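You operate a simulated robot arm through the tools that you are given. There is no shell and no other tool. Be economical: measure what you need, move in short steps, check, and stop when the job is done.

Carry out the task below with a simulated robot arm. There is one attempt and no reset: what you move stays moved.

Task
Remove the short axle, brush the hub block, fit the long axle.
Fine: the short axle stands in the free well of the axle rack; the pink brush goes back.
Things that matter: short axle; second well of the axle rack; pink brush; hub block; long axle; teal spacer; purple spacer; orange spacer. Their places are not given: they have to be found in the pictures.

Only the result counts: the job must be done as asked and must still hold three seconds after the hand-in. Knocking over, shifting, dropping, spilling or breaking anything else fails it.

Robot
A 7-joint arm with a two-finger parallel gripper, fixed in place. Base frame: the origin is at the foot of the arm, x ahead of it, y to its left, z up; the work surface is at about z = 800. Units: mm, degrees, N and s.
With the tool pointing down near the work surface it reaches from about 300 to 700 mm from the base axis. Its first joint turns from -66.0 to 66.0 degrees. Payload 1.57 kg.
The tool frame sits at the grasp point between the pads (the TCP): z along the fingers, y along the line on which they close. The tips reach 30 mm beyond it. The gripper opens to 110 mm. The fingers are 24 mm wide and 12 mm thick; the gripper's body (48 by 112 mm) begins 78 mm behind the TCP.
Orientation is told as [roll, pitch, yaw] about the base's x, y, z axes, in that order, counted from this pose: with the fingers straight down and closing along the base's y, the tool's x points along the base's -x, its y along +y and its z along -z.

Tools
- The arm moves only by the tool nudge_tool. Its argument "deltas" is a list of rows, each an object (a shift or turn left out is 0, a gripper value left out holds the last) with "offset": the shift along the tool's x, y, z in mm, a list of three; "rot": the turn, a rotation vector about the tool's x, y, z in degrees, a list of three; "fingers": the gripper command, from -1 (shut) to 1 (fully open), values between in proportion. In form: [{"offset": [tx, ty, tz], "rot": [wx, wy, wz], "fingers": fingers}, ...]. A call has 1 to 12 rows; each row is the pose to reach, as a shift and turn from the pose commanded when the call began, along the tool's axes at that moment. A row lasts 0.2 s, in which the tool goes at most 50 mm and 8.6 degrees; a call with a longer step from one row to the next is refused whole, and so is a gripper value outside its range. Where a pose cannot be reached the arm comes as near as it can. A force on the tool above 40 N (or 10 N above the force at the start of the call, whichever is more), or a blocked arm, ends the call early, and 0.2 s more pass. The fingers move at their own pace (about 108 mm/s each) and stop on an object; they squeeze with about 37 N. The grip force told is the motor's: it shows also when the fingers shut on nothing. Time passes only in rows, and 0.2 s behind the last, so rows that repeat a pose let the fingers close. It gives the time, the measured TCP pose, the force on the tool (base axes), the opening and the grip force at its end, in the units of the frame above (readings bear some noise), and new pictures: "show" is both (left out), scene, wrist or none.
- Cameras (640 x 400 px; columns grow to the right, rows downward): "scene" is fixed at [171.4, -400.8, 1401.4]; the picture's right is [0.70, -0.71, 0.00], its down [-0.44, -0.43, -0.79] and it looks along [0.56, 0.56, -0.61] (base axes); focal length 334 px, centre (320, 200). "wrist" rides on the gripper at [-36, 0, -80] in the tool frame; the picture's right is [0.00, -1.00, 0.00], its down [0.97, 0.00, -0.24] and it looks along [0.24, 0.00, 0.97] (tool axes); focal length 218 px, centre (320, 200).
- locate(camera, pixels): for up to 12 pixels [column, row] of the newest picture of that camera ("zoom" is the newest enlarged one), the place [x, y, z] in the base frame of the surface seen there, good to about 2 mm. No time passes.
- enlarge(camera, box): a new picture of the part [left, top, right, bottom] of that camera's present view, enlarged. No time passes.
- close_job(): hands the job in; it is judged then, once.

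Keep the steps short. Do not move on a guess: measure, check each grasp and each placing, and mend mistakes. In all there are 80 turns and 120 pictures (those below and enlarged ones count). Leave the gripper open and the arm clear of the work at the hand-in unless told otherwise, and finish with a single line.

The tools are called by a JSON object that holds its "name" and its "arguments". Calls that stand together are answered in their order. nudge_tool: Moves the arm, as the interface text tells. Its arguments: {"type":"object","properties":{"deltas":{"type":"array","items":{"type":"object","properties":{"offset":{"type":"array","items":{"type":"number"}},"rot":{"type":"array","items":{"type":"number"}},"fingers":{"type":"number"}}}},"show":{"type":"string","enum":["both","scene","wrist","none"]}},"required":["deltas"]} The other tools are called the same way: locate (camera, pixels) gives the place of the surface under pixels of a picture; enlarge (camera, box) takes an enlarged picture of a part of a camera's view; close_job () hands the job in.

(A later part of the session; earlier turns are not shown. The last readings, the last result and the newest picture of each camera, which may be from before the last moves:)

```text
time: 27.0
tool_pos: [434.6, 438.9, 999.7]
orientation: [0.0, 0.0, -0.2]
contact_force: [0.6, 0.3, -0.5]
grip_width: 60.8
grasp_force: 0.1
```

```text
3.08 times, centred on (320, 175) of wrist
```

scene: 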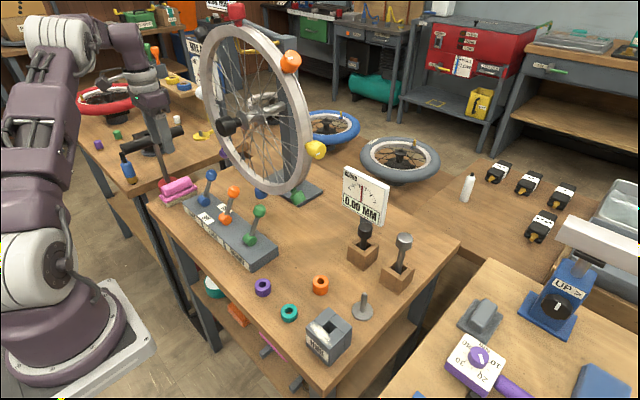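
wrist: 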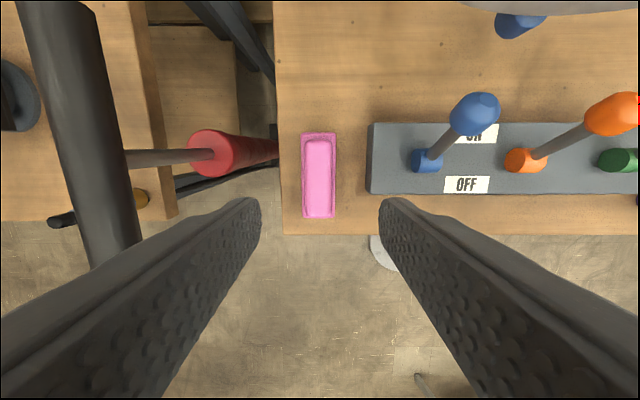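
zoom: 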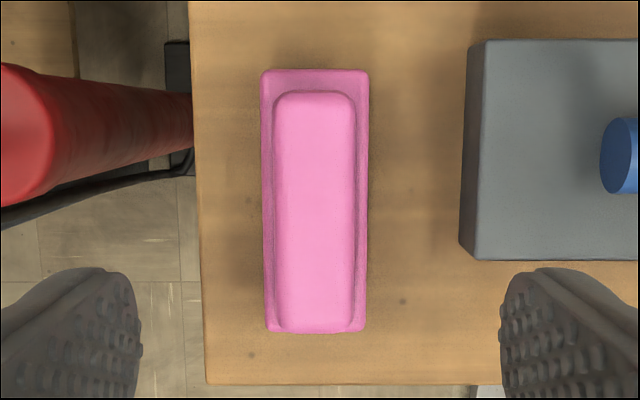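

{"name": "locate", "arguments": {"camera": "zoom", "pixels": [[277, 200], [351, 200], [314, 97], [314, 325], [314, 210], [263, 200], [366, 200], [300, 75], [268, 328], [264, 75], [366, 328], [366, 75]]}}

```text
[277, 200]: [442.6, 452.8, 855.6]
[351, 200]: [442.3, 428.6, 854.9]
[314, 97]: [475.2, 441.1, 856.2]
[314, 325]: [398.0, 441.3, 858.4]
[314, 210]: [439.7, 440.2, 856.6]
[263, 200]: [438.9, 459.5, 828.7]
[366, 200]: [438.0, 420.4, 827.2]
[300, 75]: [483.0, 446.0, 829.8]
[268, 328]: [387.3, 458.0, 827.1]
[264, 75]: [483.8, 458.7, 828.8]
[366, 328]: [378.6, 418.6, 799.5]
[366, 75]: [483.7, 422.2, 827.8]
```

Brush: centre (436,440), handle 428–453 wide, base plate top z 829. I descend to z≈864 (tips 834) and close.

{"name": "nudge_tool", "arguments": {"deltas": [{"offset": [-1.5, 1.5, 45]}, {"offset": [-1.5, 1.5, 90]}, {"offset": [-1.5, 1.5, 120]}, {"offset": [-1.5, 1.5, 135]}, {"offset": [-1.5, 1.5, 135]}, {"offset": [-1.5, 1.5, 135], "fingers": -1}, {"offset": [-1.5, 1.5, 135]}, {"offset": [-1.5, 1.5, 135]}, {"offset": [-1.5, 1.5, 135]}]}}

```text
time: 29.0
tool_pos: [438.1, 442.2, 865.2]
orientation: [0.0, 0.0, -0.1]
contact_force: [0.3, -0.1, -0.7]
grip_width: 26.8
grasp_force: 37.3
```

scene: 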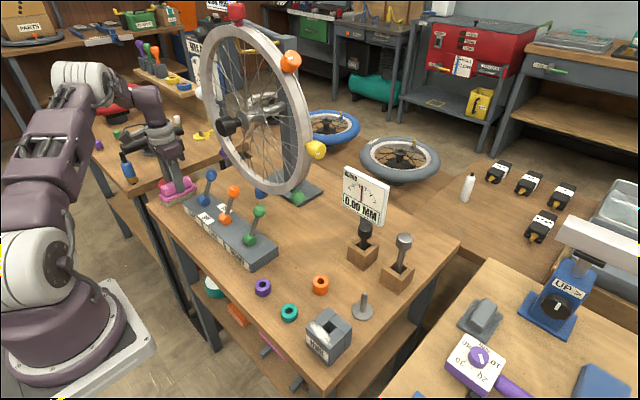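
wrist: 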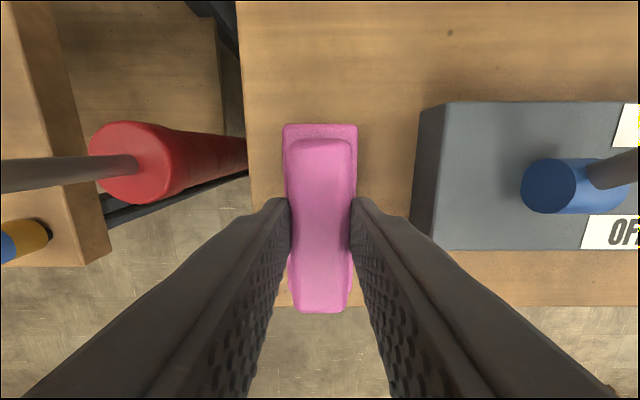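

Gripped (26.8 mm). Lifting, retracting to x≈386 and heading toward −y.

{"name": "nudge_tool", "arguments": {"deltas": [{"offset": [0, 0, -20]}, {"offset": [0, 0, -60]}, {"offset": [0, 0, -100]}, {"offset": [5, 0, -140]}, {"offset": [25, -15, -180]}, {"offset": [45, -35, -210]}, {"offset": [50, -75, -220]}, {"offset": [50, -120, -220]}, {"offset": [50, -165, -220]}, {"offset": [50, -210, -220]}, {"offset": [50, -255, -220]}, {"offset": [50, -300, -220]}]}}

```text
time: 31.6
tool_pos: [387.5, 139.4, 1081.2]
orientation: [0.0, 0.1, 0.0]
contact_force: [0.5, 0.6, -0.9]
grip_width: 26.8
grasp_force: 36.9
```

scene: 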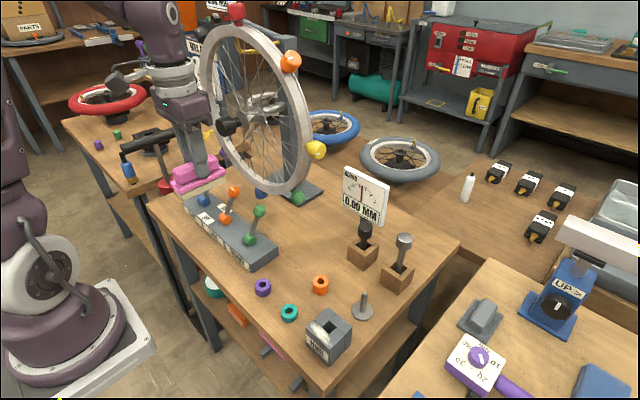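
wrist: 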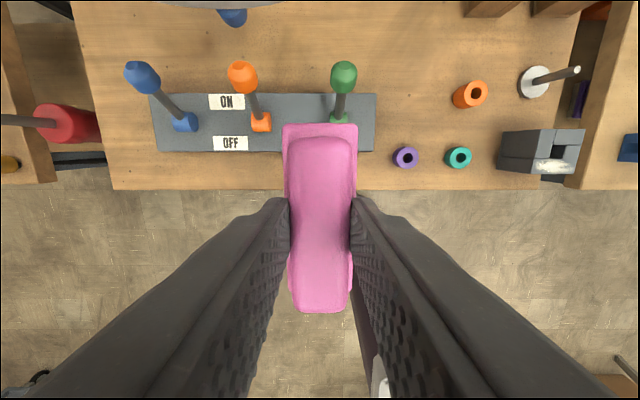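

Brush held well. Moving above the hub, bristles ~35 mm above its top.

{"name": "nudge_tool", "arguments": {"deltas": [{"offset": [0, -45, 0]}, {"offset": [0, -90, 0]}, {"offset": [0, -135, 0]}, {"offset": [-5, -180, 10]}, {"offset": [-10, -225, 35]}, {"offset": [-13, -270, 65]}, {"offset": [-13, -300, 95]}, {"offset": [-13, -321, 121]}, {"offset": [-13, -321, 121]}, {"offset": [-13, -321, 121]}]}}

{"name": "enlarge", "arguments": {"camera": "scene", "box": [260, 240, 400, 370]}}

```text
refused: row 5 steps farther than a row can; nothing moved
```

```text
3.08 times, centred on (330, 305) of scene
```

zoom: 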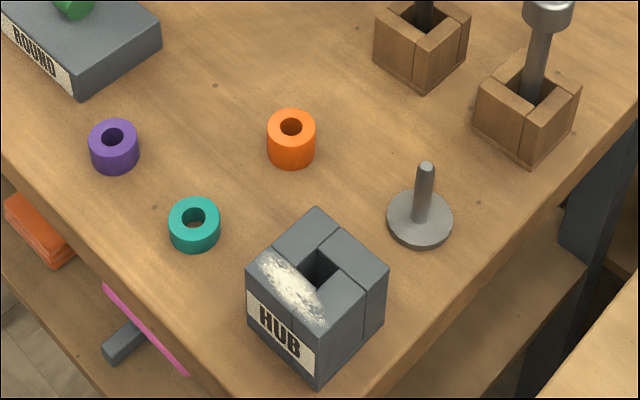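

A row was too long; same route with shorter rows.

{"name": "nudge_tool", "arguments": {"deltas": [{"offset": [0, -40, 0]}, {"offset": [0, -80, 0]}, {"offset": [0, -120, 0]}, {"offset": [-4, -160, 5]}, {"offset": [-8, -200, 20]}, {"offset": [-11, -238, 40]}, {"offset": [-13, -270, 65]}, {"offset": [-13, -300, 95]}, {"offset": [-13, -321, 121]}, {"offset": [-13, -321, 121]}, {"offset": [-13, -321, 121]}]}}

{"name": "enlarge", "arguments": {"camera": "scene", "box": [260, 240, 400, 370]}}

```text
time: 34.0
tool_pos: [396.9, -179.7, 963.9]
orientation: [0.1, 0.0, 0.0]
contact_force: [-1.4, -0.3, -0.4]
grip_width: 26.9
grasp_force: 37.1
```

scene: 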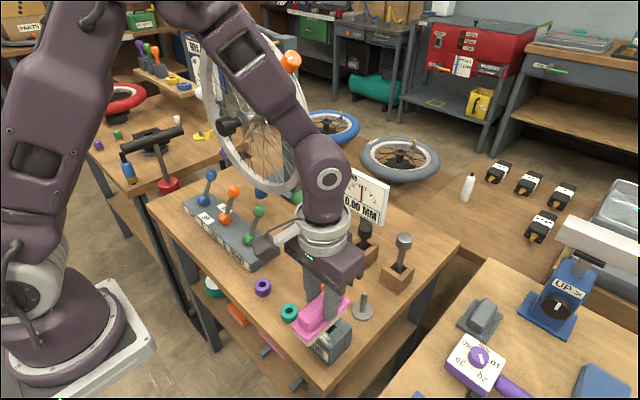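
wrist: 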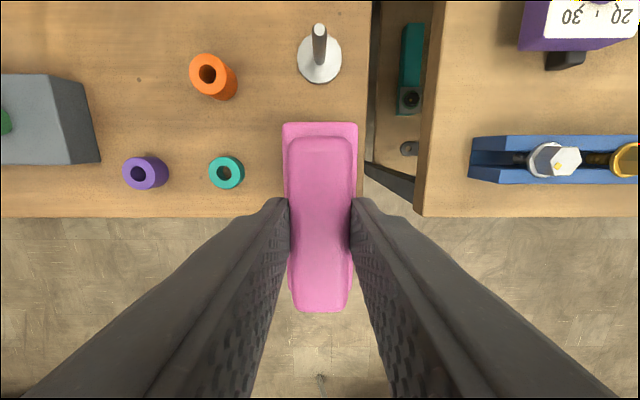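

```text
3.08 times, centred on (330, 305) of scene
```

zoom: 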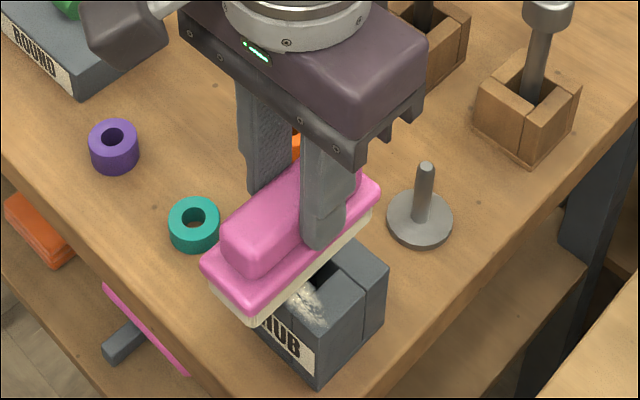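

Descending above the dirt: to just over contact, then 1 mm steps watching the force.

{"name": "nudge_tool", "arguments": {"deltas": [{"offset": [0, 10, 15]}, {"offset": [0, 18, 30]}, {"offset": [0, 18, 34]}, {"offset": [0, 18, 35]}, {"offset": [0, 18, 36]}, {"offset": [0, 18, 36]}], "show": "none"}}

{"name": "enlarge", "arguments": {"camera": "scene", "box": [280, 280, 370, 370]}}

```text
time: 35.4
tool_pos: [396.7, -163.4, 927.3]
orientation: [0.0, 0.1, -0.1]
contact_force: [-0.5, -0.7, -0.7]
grip_width: 27.2
grasp_force: 36.8
```

```text
4.44 times, centred on (325, 325) of scene
```

zoom: 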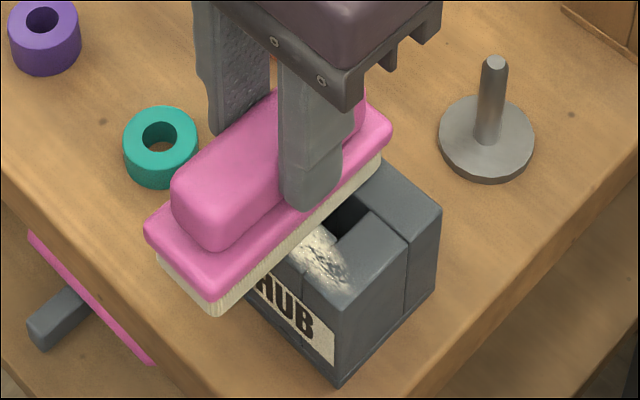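

No contact force yet; going down further by up to 2 mm.

{"name": "nudge_tool", "arguments": {"deltas": [{"offset": [0, 0, 0.7]}, {"offset": [0, 0, 1.4]}, {"offset": [0, 0, 2]}, {"offset": [0, 0, 2]}], "show": "none"}}

```text
time: 36.4
tool_pos: [397.9, -163.5, 924.8]
orientation: [0.1, 0.0, 0.0]
contact_force: [-2.5, 9.3, 27.8]
grip_width: 27.2
grasp_force: 36.9
```

Contact (28 N up). I ease 0.8 mm and stroke along y to −207 and back.

{"name": "nudge_tool", "arguments": {"deltas": [{"offset": [0, 0, -0.8]}, {"offset": [0, -10, -0.8]}, {"offset": [0, -20, -0.8]}, {"offset": [0, -30, -0.8]}, {"offset": [0, -42, -0.8]}, {"offset": [0, -30, -0.8]}, {"offset": [0, -20, -0.8]}, {"offset": [0, -10, -0.8]}, {"offset": [0, 0, -0.8]}], "show": "none"}}

{"name": "enlarge", "arguments": {"camera": "scene", "box": [280, 280, 370, 370]}}

```text
time: 38.4
tool_pos: [398.1, -163.3, 923.5]
orientation: [0.0, 0.0, -0.2]
contact_force: [-0.3, 0.6, -0.2]
grip_width: 27.0
grasp_force: 37.0
```

```text
4.44 times, centred on (325, 325) of scene
```

zoom: 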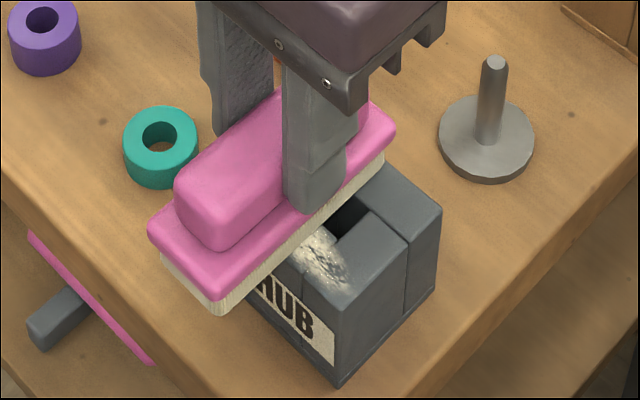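

Force fell to zero and the dirt seems unchanged. I press 1.2 mm deeper and stroke again.

{"name": "nudge_tool", "arguments": {"deltas": [{"offset": [0, 0, 1.2]}, {"offset": [0, -10, 1.2]}, {"offset": [0, -20, 1.2]}, {"offset": [0, -30, 1.2]}, {"offset": [0, -40, 1.2]}], "show": "none"}}

{"name": "enlarge", "arguments": {"camera": "scene", "box": [280, 280, 370, 370]}}

```text
time: 39.6
tool_pos: [397.6, -203.0, 925.4]
orientation: [0.0, -0.1, 0.0]
contact_force: [0.2, 0.2, 1.9]
grip_width: 26.8
grasp_force: 36.8
```

```text
4.44 times, centred on (325, 325) of scene
```

zoom: 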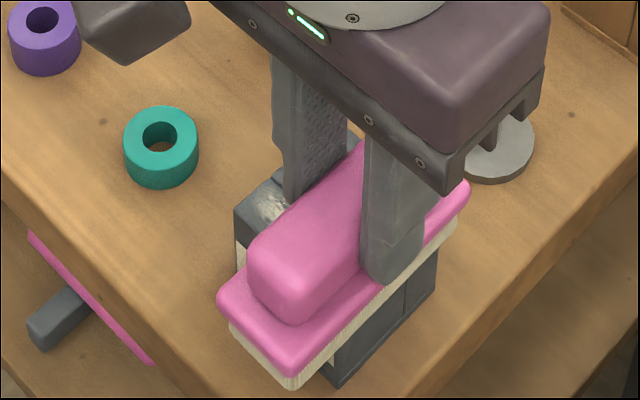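

A little pressure only. I press 1 mm more and make several strokes, ending on the −y side, then look.

{"name": "nudge_tool", "arguments": {"deltas": [{"offset": [0, 0, 1]}, {"offset": [0, 12, 1]}, {"offset": [0, 24, 1]}, {"offset": [0, 36, 1]}, {"offset": [0, 48, 1]}, {"offset": [0, 36, 1]}, {"offset": [0, 24, 1]}, {"offset": [0, 12, 1]}, {"offset": [0, 0, 1]}], "show": "none"}}

{"name": "enlarge", "arguments": {"camera": "scene", "box": [280, 280, 370, 370]}}

```text
time: 41.6
tool_pos: [398.4, -204.1, 922.1]
orientation: [0.0, 0.0, 0.0]
contact_force: [-0.1, 4.2, 11.5]
grip_width: 26.9
grasp_force: 37.4
```

```text
4.44 times, centred on (325, 325) of scene
```

zoom: 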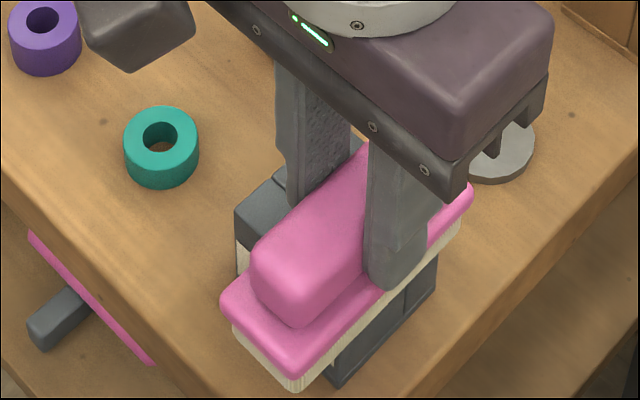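

That end is clean now. One more double stroke, then lift 50 mm and shift aside to inspect.

{"name": "nudge_tool", "arguments": {"deltas": [{"offset": [0, 12, 0]}, {"offset": [0, 24, 0]}, {"offset": [0, 40, 0]}, {"offset": [0, 24, 0]}, {"offset": [0, 12, 0]}, {"offset": [0, 0, 0]}, {"offset": [0, 0, -30]}, {"offset": [0, 0, -70]}, {"offset": [0, 40, -100]}, {"offset": [0, 80, -120]}, {"offset": [0, 120, -120]}, {"offset": [0, 140, -120]}], "show": "wrist"}}

{"name": "enlarge", "arguments": {"camera": "scene", "box": [280, 280, 370, 370]}}

```text
time: 44.2
tool_pos: [395.7, -62.5, 1043.4]
orientation: [0.0, 0.0, -0.1]
contact_force: [-0.3, 1.5, -0.4]
grip_width: 27.1
grasp_force: 36.7
```

wrist: 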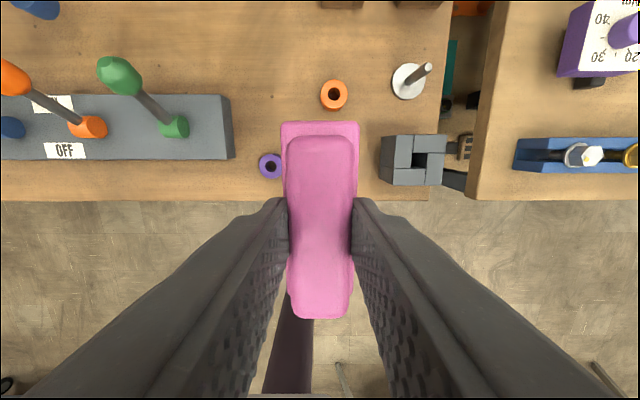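

```text
4.44 times, centred on (325, 325) of scene
```

zoom: 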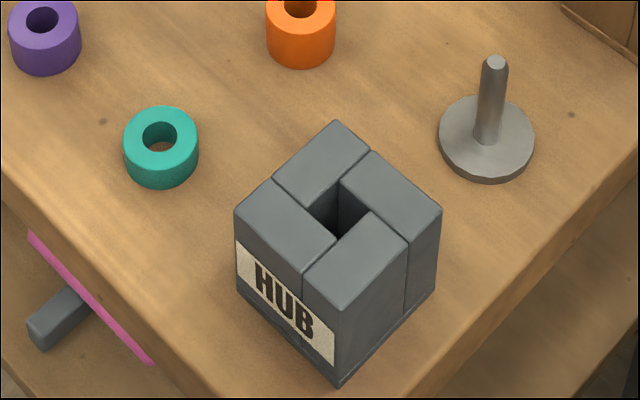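

The hub is clean and unmoved. Returning the brush: first along +y at x≈387, raised 40 mm.

{"name": "nudge_tool", "arguments": {"deltas": [{"offset": [6, 35, -20]}, {"offset": [13, 75, -40]}, {"offset": [13, 115, -40]}, {"offset": [13, 155, -40]}, {"offset": [13, 195, -40]}, {"offset": [13, 235, -40]}, {"offset": [13, 280, -40]}, {"offset": [13, 325, -40]}, {"offset": [13, 370, -40]}, {"offset": [13, 415, -40]}, {"offset": [13, 455, -40]}, {"offset": [13, 485, -30]}], "show": "none"}}

```text
time: 46.8
tool_pos: [383.8, 421.5, 1070.8]
orientation: [0.0, 0.1, -0.1]
contact_force: [-0.6, 0.1, -0.2]
grip_width: 27.1
grasp_force: 37.4
```

Now over to the original spot, stopping ~15 mm above the table.

{"name": "nudge_tool", "arguments": {"deltas": [{"offset": [-25, 10, 20]}, {"offset": [-50, 18, 45]}, {"offset": [-50, 18, 85]}, {"offset": [-50, 18, 125]}, {"offset": [-50, 18, 160]}, {"offset": [-50, 18, 185]}, {"offset": [-50, 18, 192]}, {"offset": [-50, 18, 192]}]}}

{"name": "enlarge", "arguments": {"camera": "scene", "box": [130, 140, 230, 230]}}

```text
time: 48.6
tool_pos: [432.4, 438.5, 880.9]
orientation: [0.0, 0.0, -0.1]
contact_force: [-0.5, -0.2, -0.5]
grip_width: 26.9
grasp_force: 37.1
```

scene: 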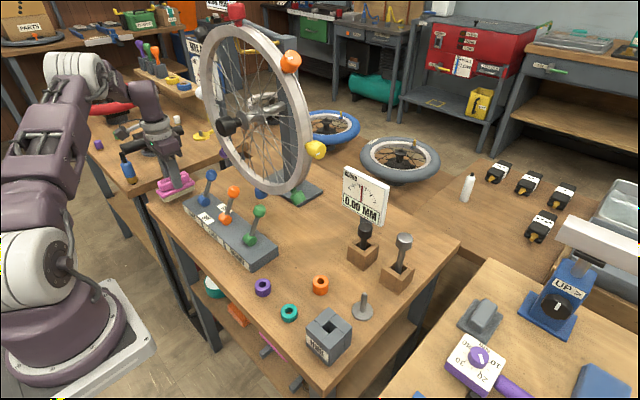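
wrist: 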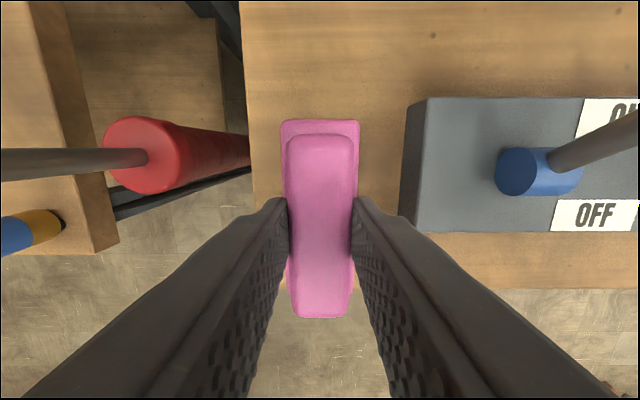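

```text
4.44 times, centred on (180, 185) of scene
```

zoom: 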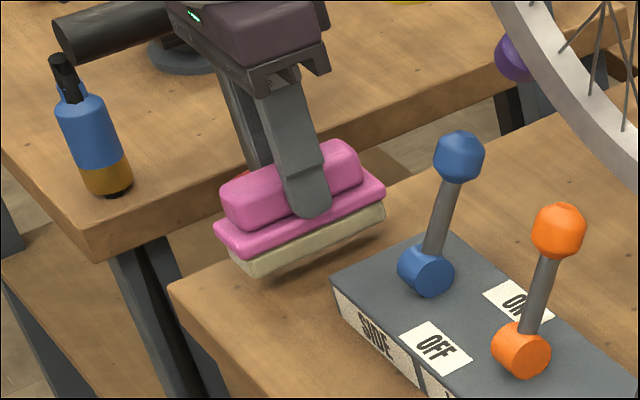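

Hovering ~15 mm up. I compare the brush's edges with the measurements before.

{"name": "locate", "arguments": {"camera": "zoom", "pixels": [[218, 240], [380, 205], [382, 190], [365, 165], [250, 250], [232, 200], [300, 175]]}}

{"name": "locate", "arguments": {"camera": "wrist", "pixels": [[282, 125], [357, 125], [320, 122], [320, 139], [320, 310], [290, 200], [350, 200]]}}

{"name": "nudge_tool", "arguments": {"deltas": [{"offset": [0, 0, 0]}], "show": "none"}}

```text
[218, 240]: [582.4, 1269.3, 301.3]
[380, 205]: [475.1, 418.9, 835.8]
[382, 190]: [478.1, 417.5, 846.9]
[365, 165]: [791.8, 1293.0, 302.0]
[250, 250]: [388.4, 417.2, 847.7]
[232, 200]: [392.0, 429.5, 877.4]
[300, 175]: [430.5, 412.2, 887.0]
```

```text
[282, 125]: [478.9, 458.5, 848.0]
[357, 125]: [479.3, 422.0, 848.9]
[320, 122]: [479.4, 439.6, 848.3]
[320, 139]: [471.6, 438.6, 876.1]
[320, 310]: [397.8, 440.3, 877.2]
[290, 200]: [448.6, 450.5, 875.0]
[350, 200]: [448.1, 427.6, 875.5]
```

```text
time: 49.0
tool_pos: [432.5, 439.3, 880.5]
orientation: [-0.1, 0.0, -0.2]
contact_force: [-0.5, -0.3, -0.9]
grip_width: 27.0
grasp_force: 37.3
```

Brush is ~3 mm short in x and 19.5 mm up. I correct x by +3 and lower slowly to contact.

{"name": "nudge_tool", "arguments": {"deltas": [{"offset": [-3, 0, 8]}, {"offset": [-3, 0, 14]}, {"offset": [-3, 0, 17]}, {"offset": [-3, 0, 18.5]}, {"offset": [-3, 0, 19.5]}, {"offset": [-3, 0, 19.5]}], "show": "none"}}

```text
time: 50.4
tool_pos: [437.3, 439.3, 860.4]
orientation: [0.0, 0.0, -0.1]
contact_force: [0.5, 0.3, -1.0]
grip_width: 27.2
grasp_force: 36.8
```

No contact yet; 1 mm steps further.

{"name": "nudge_tool", "arguments": {"deltas": [{"offset": [0, 0, 0.7]}, {"offset": [0, 0, 1.4]}, {"offset": [0, 0, 1.8]}, {"offset": [0, 0, 1.8]}]}}

{"name": "enlarge", "arguments": {"camera": "scene", "box": [130, 140, 230, 230]}}

```text
time: 51.4
tool_pos: [436.1, 440.0, 860.9]
orientation: [0.2, 0.0, 0.0]
contact_force: [-9.7, 1.3, 25.2]
grip_width: 26.9
grasp_force: 37.2
```

scene: 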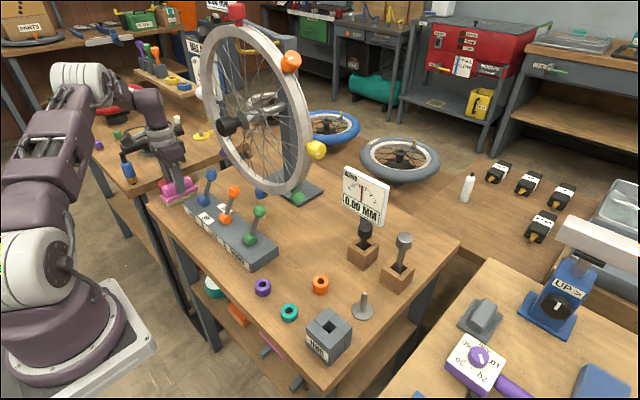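
wrist: 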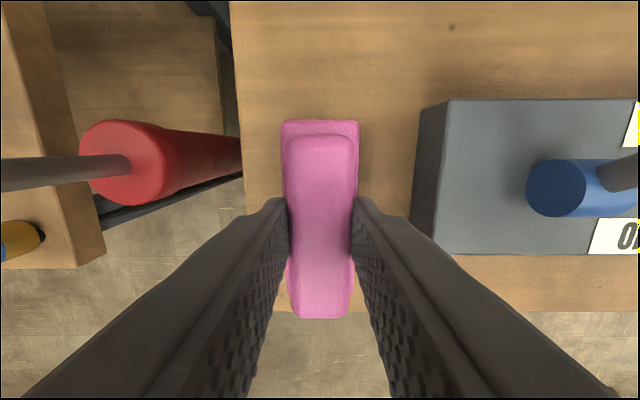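

```text
4.44 times, centred on (180, 185) of scene
```

zoom: 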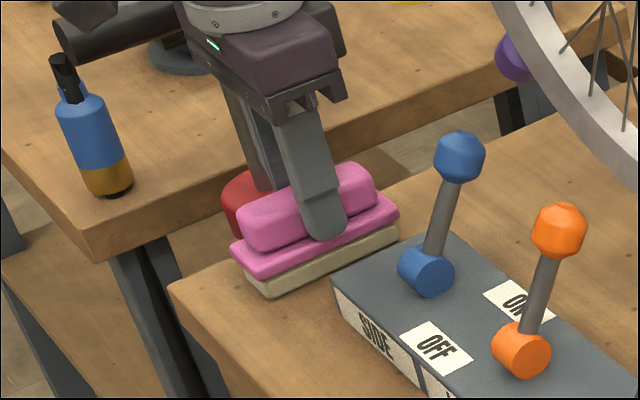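

On the table (25 N). Easing, opening, and rising.

{"name": "nudge_tool", "arguments": {"deltas": [{"offset": [0, 0, -1]}, {"offset": [0, 0, -1], "fingers": -0.2}, {"offset": [0, 0, -1], "fingers": 0.1}, {"offset": [0, 0, -1]}, {"offset": [0, 0, -1]}, {"offset": [0, 0, -30]}, {"offset": [0, 0, -70]}, {"offset": [0, 0, -110]}, {"offset": [0, 0, -140]}, {"offset": [0, 0, -140]}]}}

{"name": "enlarge", "arguments": {"camera": "wrist", "box": [240, 110, 400, 240]}}

{"name": "locate", "arguments": {"camera": "zoom", "pixels": [[314, 97], [314, 210], [263, 200], [366, 200], [300, 75], [264, 80], [366, 80]]}}

```text
time: 53.6
tool_pos: [438.9, 440.1, 999.4]
orientation: [0.0, 0.0, 0.0]
contact_force: [0.3, -0.6, -0.8]
grip_width: 60.7
grasp_force: 0.1
```

scene: 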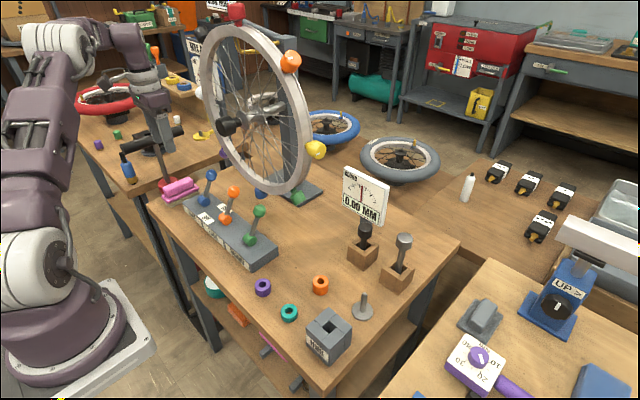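
wrist: 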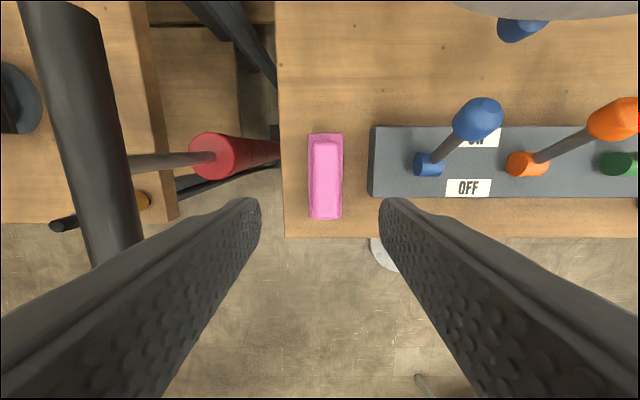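

```text
3.08 times, centred on (320, 175) of wrist
```

zoom: 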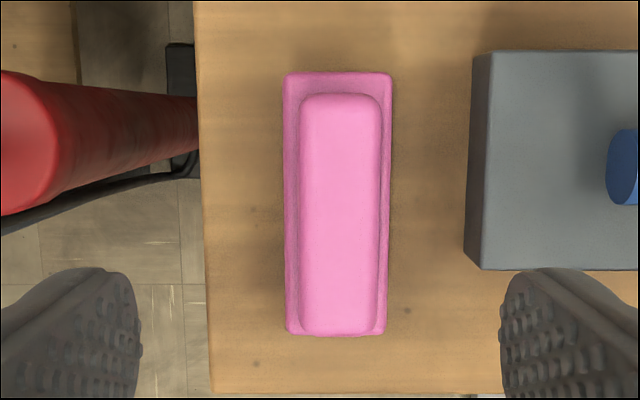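

```text
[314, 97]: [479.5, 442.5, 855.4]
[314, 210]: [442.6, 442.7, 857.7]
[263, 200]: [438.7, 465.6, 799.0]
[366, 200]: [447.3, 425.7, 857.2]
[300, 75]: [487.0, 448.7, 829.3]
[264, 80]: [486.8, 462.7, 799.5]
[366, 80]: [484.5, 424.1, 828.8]
```

The brush looks shifted slightly from before (edges at 285–392 versus 263–366). Measuring properly.

{"name": "locate", "arguments": {"camera": "zoom", "pixels": [[287, 200], [388, 200], [301, 200], [376, 200], [338, 78], [338, 100], [338, 328], [288, 330], [202, 200], [468, 200], [288, 80], [388, 80]]}}

{"name": "enlarge", "arguments": {"camera": "scene", "box": [140, 150, 240, 230]}}

```text
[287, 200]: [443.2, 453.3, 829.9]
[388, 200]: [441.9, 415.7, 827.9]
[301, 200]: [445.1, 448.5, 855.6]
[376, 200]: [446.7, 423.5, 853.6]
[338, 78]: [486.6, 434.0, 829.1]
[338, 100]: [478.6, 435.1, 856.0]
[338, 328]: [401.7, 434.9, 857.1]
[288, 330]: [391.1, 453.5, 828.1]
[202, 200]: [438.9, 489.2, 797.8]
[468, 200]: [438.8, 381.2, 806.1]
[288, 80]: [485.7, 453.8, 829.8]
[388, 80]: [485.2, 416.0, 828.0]
```

```text
5.00 times, centred on (190, 190) of scene
```

zoom: 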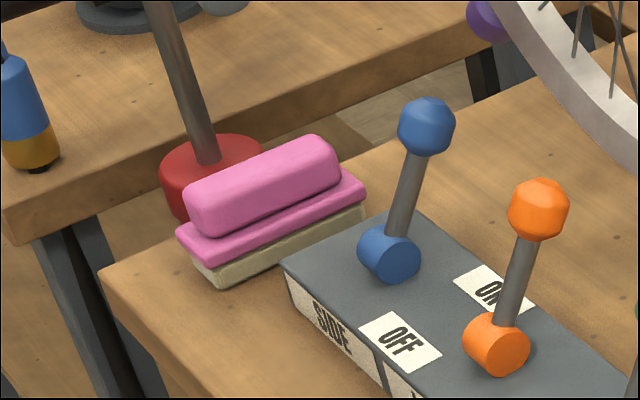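

Brush ended 5 mm off in y (435 vs 440). I nudge it back by closing the fingers loosely (29 mm) centred on y≈441, then opening, without pressing.

{"name": "nudge_tool", "arguments": {"deltas": [{"offset": [0, 1, 45]}, {"offset": [0, 1, 90]}, {"offset": [0, 1, 120]}, {"offset": [0, 1, 134]}, {"offset": [0, 1, 134], "fingers": -0.2}, {"offset": [0, 1, 134], "fingers": -0.4}, {"offset": [0, 1, 134], "fingers": -0.47}, {"offset": [0, 1, 134], "fingers": -0.47}, {"offset": [0, 1, 134], "fingers": -0.2}, {"offset": [0, 1, 134], "fingers": 0.1}, {"offset": [0, 1, 110]}, {"offset": [0, 1, 65]}], "show": "none"}}

{"name": "nudge_tool", "arguments": {"deltas": [{"offset": [0, 0, -35]}, {"offset": [0, 0, -65]}, {"offset": [0, 0, -65]}], "show": "wrist"}}

{"name": "enlarge", "arguments": {"camera": "wrist", "box": [240, 110, 400, 240]}}

{"name": "locate", "arguments": {"camera": "zoom", "pixels": [[320, 210], [275, 200], [366, 200], [290, 200], [355, 200], [320, 78], [320, 330], [270, 200], [263, 200], [372, 200]]}}

```text
time: 56.2
tool_pos: [437.5, 442.3, 935.1]
orientation: [0.0, 0.0, -0.1]
contact_force: [0.6, 0.6, 0.0]
grip_width: 60.6
grasp_force: 0.1
```

```text
time: 57.0
tool_pos: [439.0, 442.0, 999.5]
orientation: [0.0, 0.0, -0.2]
contact_force: [-0.3, 0.0, -0.2]
grip_width: 60.4
grasp_force: 0.0
```

wrist: 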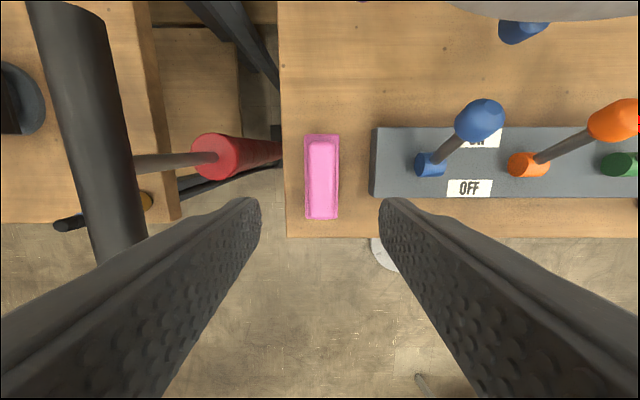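

```text
3.08 times, centred on (320, 175) of wrist
```

zoom: 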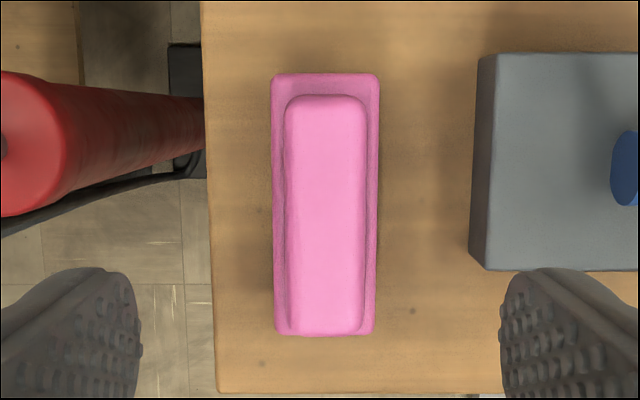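

```text
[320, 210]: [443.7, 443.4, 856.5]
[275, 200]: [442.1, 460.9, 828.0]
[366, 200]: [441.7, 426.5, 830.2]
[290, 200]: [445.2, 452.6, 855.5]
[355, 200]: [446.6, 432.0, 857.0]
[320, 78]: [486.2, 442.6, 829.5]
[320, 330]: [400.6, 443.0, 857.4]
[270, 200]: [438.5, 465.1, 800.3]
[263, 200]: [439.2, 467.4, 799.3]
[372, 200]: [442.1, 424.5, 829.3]
```

Brush is back within ~2 mm. Next the long axle: retract and swing toward −y.

{"name": "nudge_tool", "arguments": {"deltas": [{"offset": [20, -10, -30]}, {"offset": [40, -30, -60]}, {"offset": [50, -65, -85]}, {"offset": [50, -110, -90]}, {"offset": [50, -157, -90]}, {"offset": [50, -204, -90]}, {"offset": [50, -251, -90]}, {"offset": [50, -298, -90]}, {"offset": [50, -345, -90]}, {"offset": [50, -392, -90]}, {"offset": [50, -439, -90]}, {"offset": [50, -486, -90]}], "show": "none"}}

```text
time: 59.6
tool_pos: [386.1, -47.6, 1087.9]
orientation: [0.0, 0.0, 0.0]
contact_force: [0.5, -0.6, -0.5]
grip_width: 60.7
grasp_force: 0.1
```

{"name": "nudge_tool", "arguments": {"deltas": [{"offset": [-10, -40, 0]}, {"offset": [-35, -75, 0]}, {"offset": [-65, -110, 0]}, {"offset": [-100, -138, 0]}, {"offset": [-140, -141, 5]}, {"offset": [-180, -141, 20]}, {"offset": [-215, -141, 35]}, {"offset": [-238, -141, 48]}, {"offset": [-238, -141, 48]}, {"offset": [-238, -141, 48]}]}}

{"name": "enlarge", "arguments": {"camera": "wrist", "box": [240, 100, 400, 260]}}

{"name": "enlarge", "arguments": {"camera": "scene", "box": [330, 200, 430, 300]}}

```text
time: 61.8
tool_pos: [624.5, -188.8, 1042.2]
orientation: [-0.1, -0.1, -0.1]
contact_force: [-0.1, 0.6, -0.2]
grip_width: 60.4
grasp_force: 0.1
```

scene: 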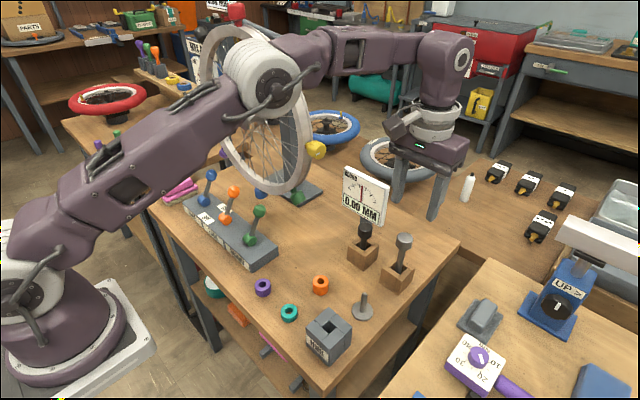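
wrist: 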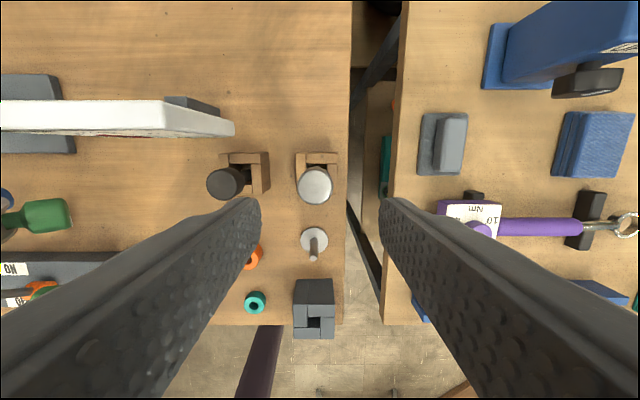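

```text
2.50 times, centred on (320, 180) of wrist
```

zoom: 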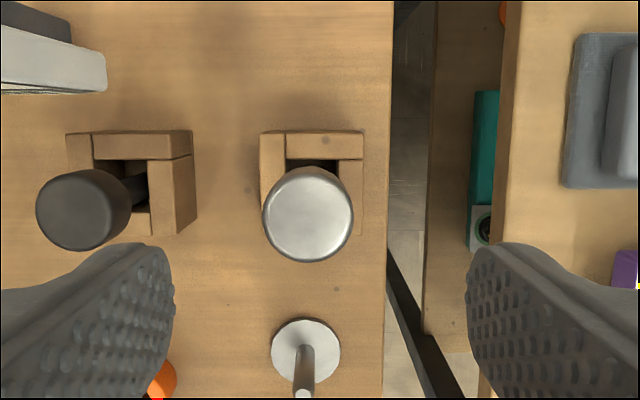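

```text
4.00 times, centred on (380, 250) of scene
```

zoom: 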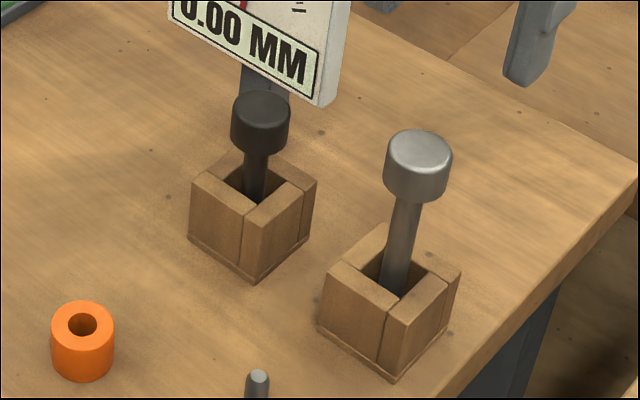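

{"name": "locate", "arguments": {"camera": "wrist", "pixels": [[315, 185], [302, 185], [328, 185], [315, 171], [315, 199]]}}

{"name": "locate", "arguments": {"camera": "zoom", "pixels": [[418, 145], [418, 165], [415, 198], [400, 260], [393, 290], [412, 205], [260, 105], [395, 240]]}}

```text
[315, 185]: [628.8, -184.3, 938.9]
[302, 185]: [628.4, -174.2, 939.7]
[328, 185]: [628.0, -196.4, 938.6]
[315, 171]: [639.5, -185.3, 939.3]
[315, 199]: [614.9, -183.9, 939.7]
```

```text
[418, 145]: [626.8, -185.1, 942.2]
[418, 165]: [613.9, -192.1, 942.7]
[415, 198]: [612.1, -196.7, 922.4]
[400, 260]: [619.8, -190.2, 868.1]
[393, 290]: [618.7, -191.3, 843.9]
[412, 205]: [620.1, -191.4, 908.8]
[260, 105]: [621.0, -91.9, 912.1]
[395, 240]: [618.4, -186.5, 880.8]
```

Long axle head centre ≈(627,−185.5), top 940, bottom ~911. Descending to TCP z≈926 and closing.

{"name": "nudge_tool", "arguments": {"deltas": [{"offset": [-2.5, 3.5, 40]}, {"offset": [-2.5, 3.5, 80]}, {"offset": [-2.5, 3.5, 105]}, {"offset": [-2.5, 3.5, 115]}, {"offset": [-2.5, 3.5, 115]}, {"offset": [-2.5, 3.5, 115], "fingers": -0.2}, {"offset": [-2.5, 3.5, 115], "fingers": -1}, {"offset": [-2.5, 3.5, 115]}, {"offset": [-2.5, 3.5, 115]}]}}

{"name": "enlarge", "arguments": {"camera": "scene", "box": [330, 200, 430, 300]}}

```text
time: 63.8
tool_pos: [627.8, -181.7, 927.4]
orientation: [0.0, 0.0, -0.1]
contact_force: [-0.4, -0.3, 0.0]
grip_width: 30.6
grasp_force: 36.9
```

scene: 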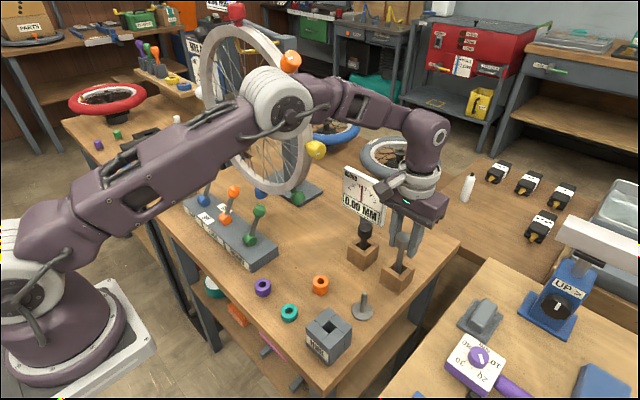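
wrist: 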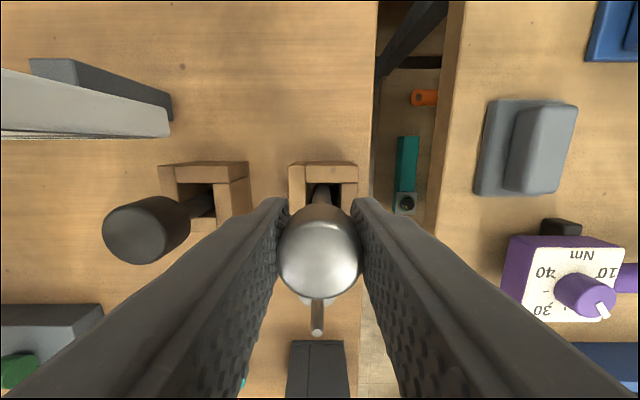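

```text
4.00 times, centred on (380, 250) of scene
```

zoom: 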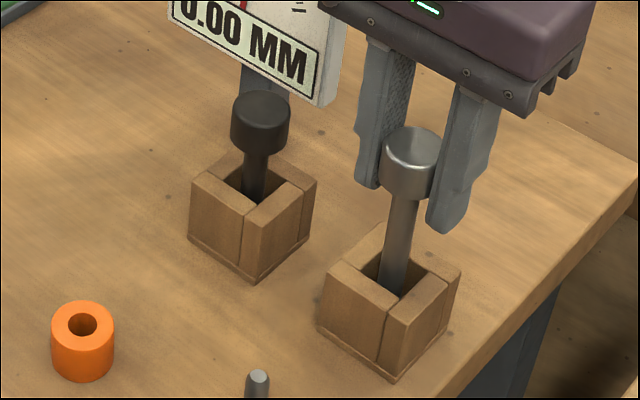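

Gripped (30.6 mm). Lifting straight up 150 mm.

{"name": "nudge_tool", "arguments": {"deltas": [{"offset": [0, 0, -15]}, {"offset": [0, 0, -40]}, {"offset": [0, 0, -75]}, {"offset": [0, 0, -115]}, {"offset": [0, 0, -150]}, {"offset": [0, 0, -150]}]}}

{"name": "enlarge", "arguments": {"camera": "scene", "box": [340, 130, 460, 290]}}

```text
time: 65.2
tool_pos: [626.4, -187.3, 1077.3]
orientation: [0.0, 0.1, -0.1]
contact_force: [-0.6, -0.8, -1.9]
grip_width: 30.7
grasp_force: 36.8
```

scene: 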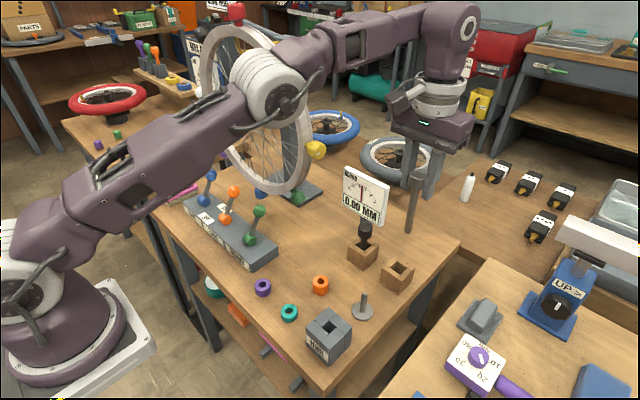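
wrist: 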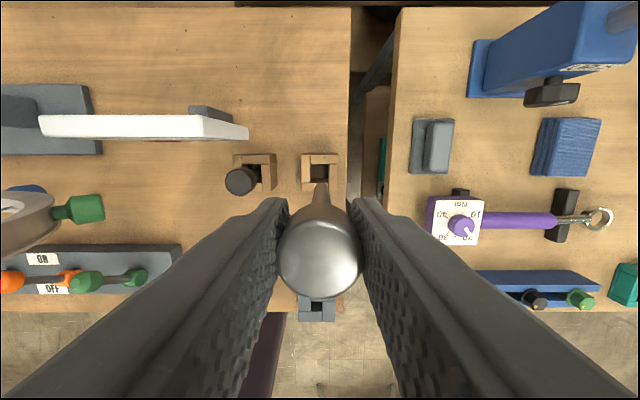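

```text
2.50 times, centred on (400, 210) of scene
```

zoom: 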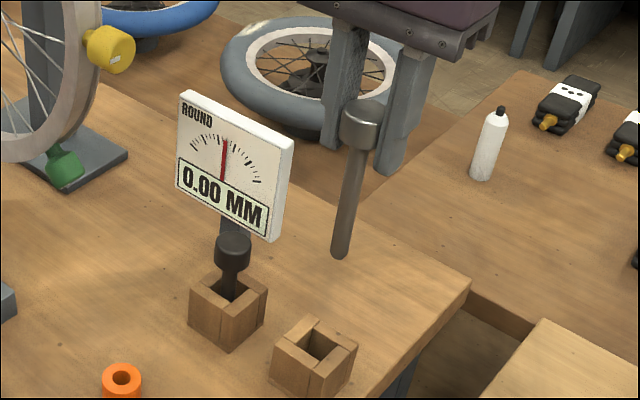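

Checking the axle's tilt along the shaft.

{"name": "locate", "arguments": {"camera": "zoom", "pixels": [[357, 165], [352, 190], [347, 215], [342, 240], [340, 253], [365, 105], [362, 135]]}}

{"name": "enlarge", "arguments": {"camera": "wrist", "box": [270, 140, 370, 240]}}

```text
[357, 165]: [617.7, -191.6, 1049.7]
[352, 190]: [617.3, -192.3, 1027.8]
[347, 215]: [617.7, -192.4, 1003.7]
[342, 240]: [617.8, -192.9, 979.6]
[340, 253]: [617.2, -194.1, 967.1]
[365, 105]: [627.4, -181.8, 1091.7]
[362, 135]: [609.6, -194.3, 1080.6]
```

```text
4.00 times, centred on (320, 190) of wrist
```

zoom: 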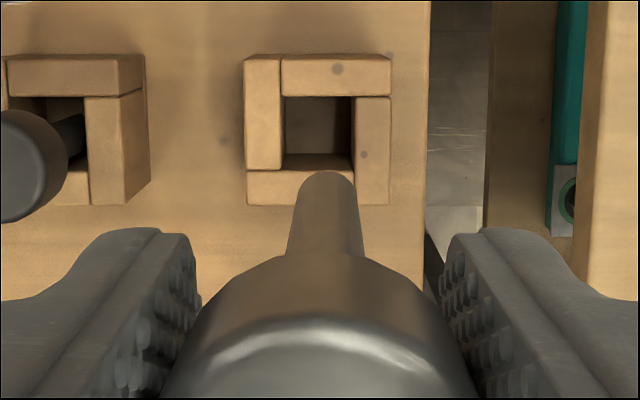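

The axle hangs vertical, tip ~114 mm under and ~3 mm behind the TCP in x. Moving above the hub hole.

{"name": "nudge_tool", "arguments": {"deltas": [{"offset": [40, 0.5, 0]}, {"offset": [80, 1, 0]}, {"offset": [120, 1.5, 0]}, {"offset": [160, 2, 10]}, {"offset": [190, 2.5, 35]}, {"offset": [209.5, 2.5, 60]}, {"offset": [209.5, 2.5, 80]}, {"offset": [209.5, 2.5, 80]}, {"offset": [209.5, 2.5, 80]}]}}

{"name": "enlarge", "arguments": {"camera": "scene", "box": [280, 250, 380, 370]}}

{"name": "enlarge", "arguments": {"camera": "wrist", "box": [270, 140, 370, 240]}}

```text
time: 67.2
tool_pos: [417.9, -181.2, 997.4]
orientation: [0.0, 0.0, -0.1]
contact_force: [0.1, -0.3, -0.8]
grip_width: 30.5
grasp_force: 36.7
```

scene: 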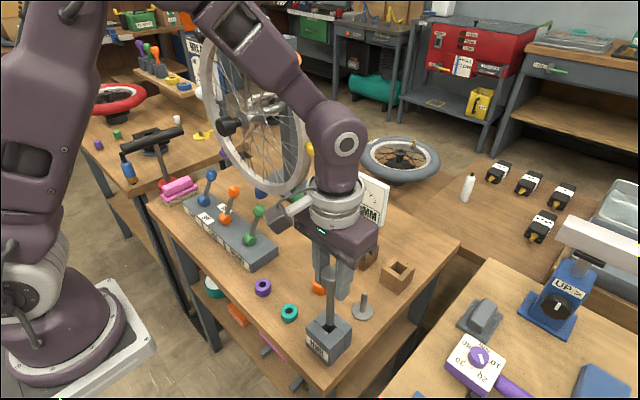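
wrist: 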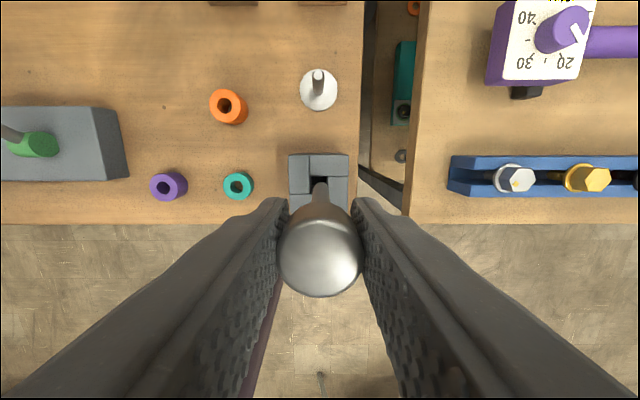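

```text
3.33 times, centred on (330, 310) of scene
```

zoom: 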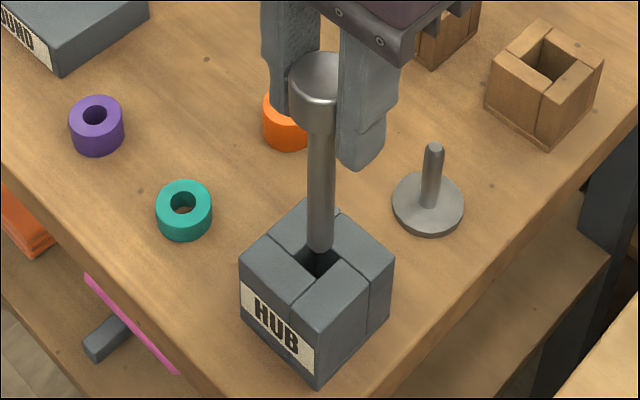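

```text
4.00 times, centred on (320, 190) of wrist
```

zoom: 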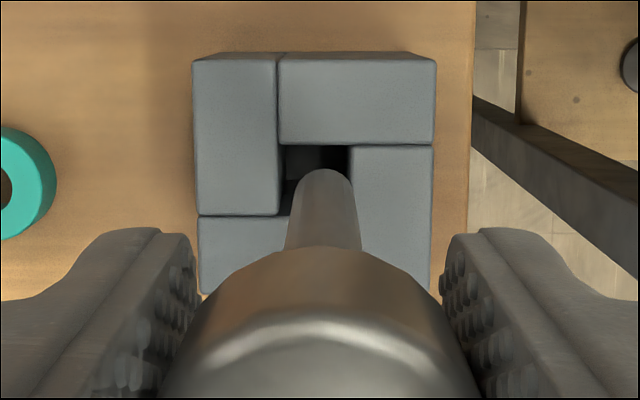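

Measuring hole edges and tip in this zoom and in the scene.

{"name": "locate", "arguments": {"camera": "zoom", "pixels": [[310, 140], [274, 190], [356, 190], [314, 62], [197, 100], [432, 100], [280, 222]]}}

{"name": "locate", "arguments": {"camera": "scene", "pixels": [[326.5, 286], [326.7, 305], [327, 320], [326, 324], [330, 266], [306, 328], [352, 327], [325, 368]]}}

{"name": "enlarge", "arguments": {"camera": "scene", "box": [300, 290, 360, 360]}}

```text
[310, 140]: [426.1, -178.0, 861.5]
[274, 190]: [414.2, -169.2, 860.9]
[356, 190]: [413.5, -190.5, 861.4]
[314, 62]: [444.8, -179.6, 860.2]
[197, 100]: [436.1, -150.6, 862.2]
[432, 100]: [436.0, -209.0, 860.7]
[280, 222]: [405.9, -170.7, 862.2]
```

```text
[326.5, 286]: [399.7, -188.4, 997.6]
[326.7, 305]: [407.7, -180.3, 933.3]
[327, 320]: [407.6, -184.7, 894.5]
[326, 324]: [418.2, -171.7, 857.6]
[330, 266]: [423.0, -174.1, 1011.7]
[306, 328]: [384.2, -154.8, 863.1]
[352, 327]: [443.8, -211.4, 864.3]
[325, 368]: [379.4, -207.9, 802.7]
```

```text
5.71 times, centred on (330, 325) of scene
```

zoom: 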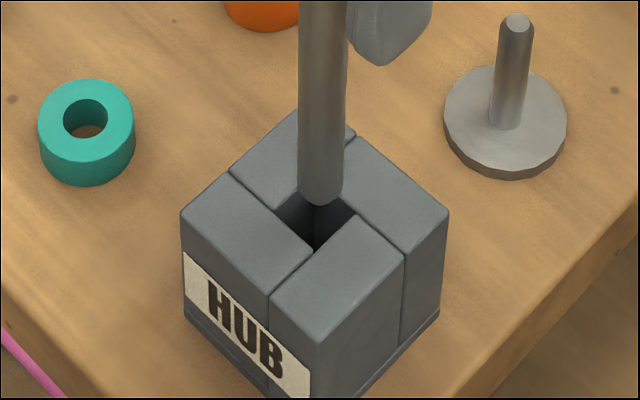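

Columns in both cameras agree: tip is ~2.3 mm too far to −y, and x is right. I correct y by +2.3, descend 12 mm, and check.

{"name": "nudge_tool", "arguments": {"deltas": [{"offset": [0, 2.3, 0]}, {"offset": [0, 2.3, 5]}, {"offset": [0, 2.3, 10]}, {"offset": [0, 2.3, 12]}, {"offset": [0, 2.3, 12]}], "show": "none"}}

{"name": "enlarge", "arguments": {"camera": "scene", "box": [300, 290, 360, 360]}}

{"name": "enlarge", "arguments": {"camera": "wrist", "box": [270, 140, 370, 240]}}

```text
time: 68.4
tool_pos: [418.0, -178.8, 986.7]
orientation: [0.0, 0.0, -0.1]
contact_force: [-0.1, -0.4, -2.2]
grip_width: 30.6
grasp_force: 36.6
```

```text
5.71 times, centred on (330, 325) of scene
```

zoom: 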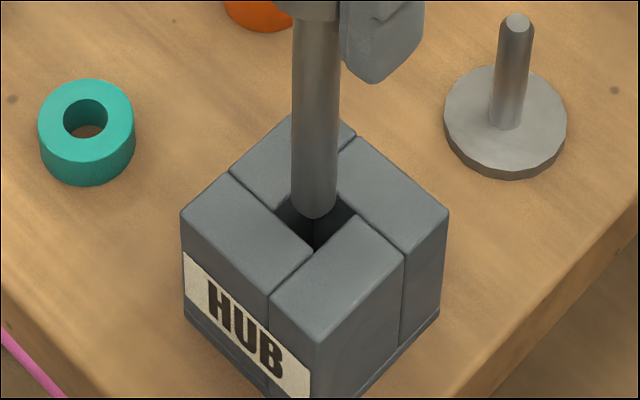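

```text
4.00 times, centred on (320, 190) of wrist
```

zoom: 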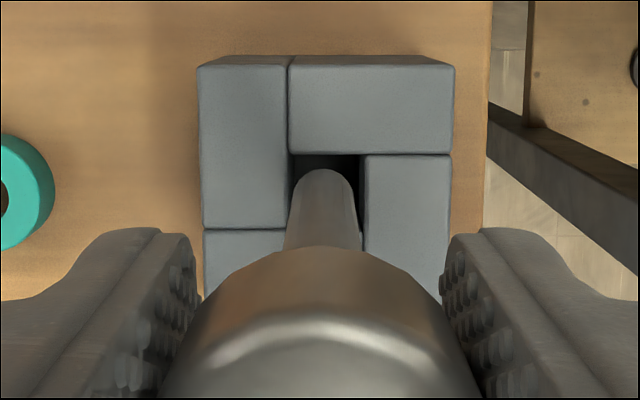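

The tip is centred in the hole in both views. Descending slowly 20 mm, watching force.

{"name": "nudge_tool", "arguments": {"deltas": [{"offset": [0, 0, 4]}, {"offset": [0, 0, 8]}, {"offset": [0, 0, 12]}, {"offset": [0, 0, 16]}, {"offset": [0, 0, 20]}, {"offset": [0, 0, 20]}], "show": "none"}}

{"name": "enlarge", "arguments": {"camera": "scene", "box": [300, 290, 360, 360]}}

```text
time: 69.8
tool_pos: [419.6, -177.7, 964.8]
orientation: [0.0, 0.0, -0.1]
contact_force: [1.2, -3.2, -1.0]
grip_width: 30.7
grasp_force: 37.6
```

```text
5.71 times, centred on (330, 325) of scene
```

zoom: 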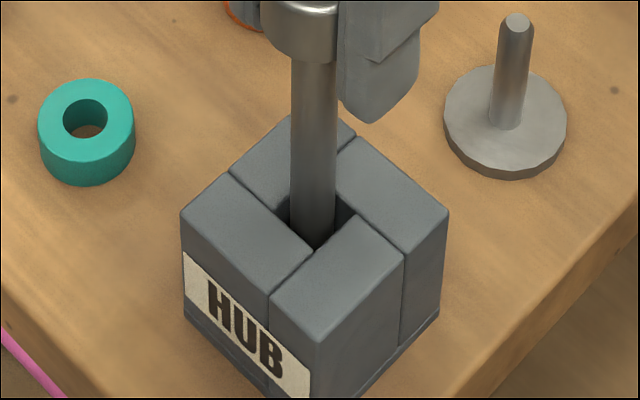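

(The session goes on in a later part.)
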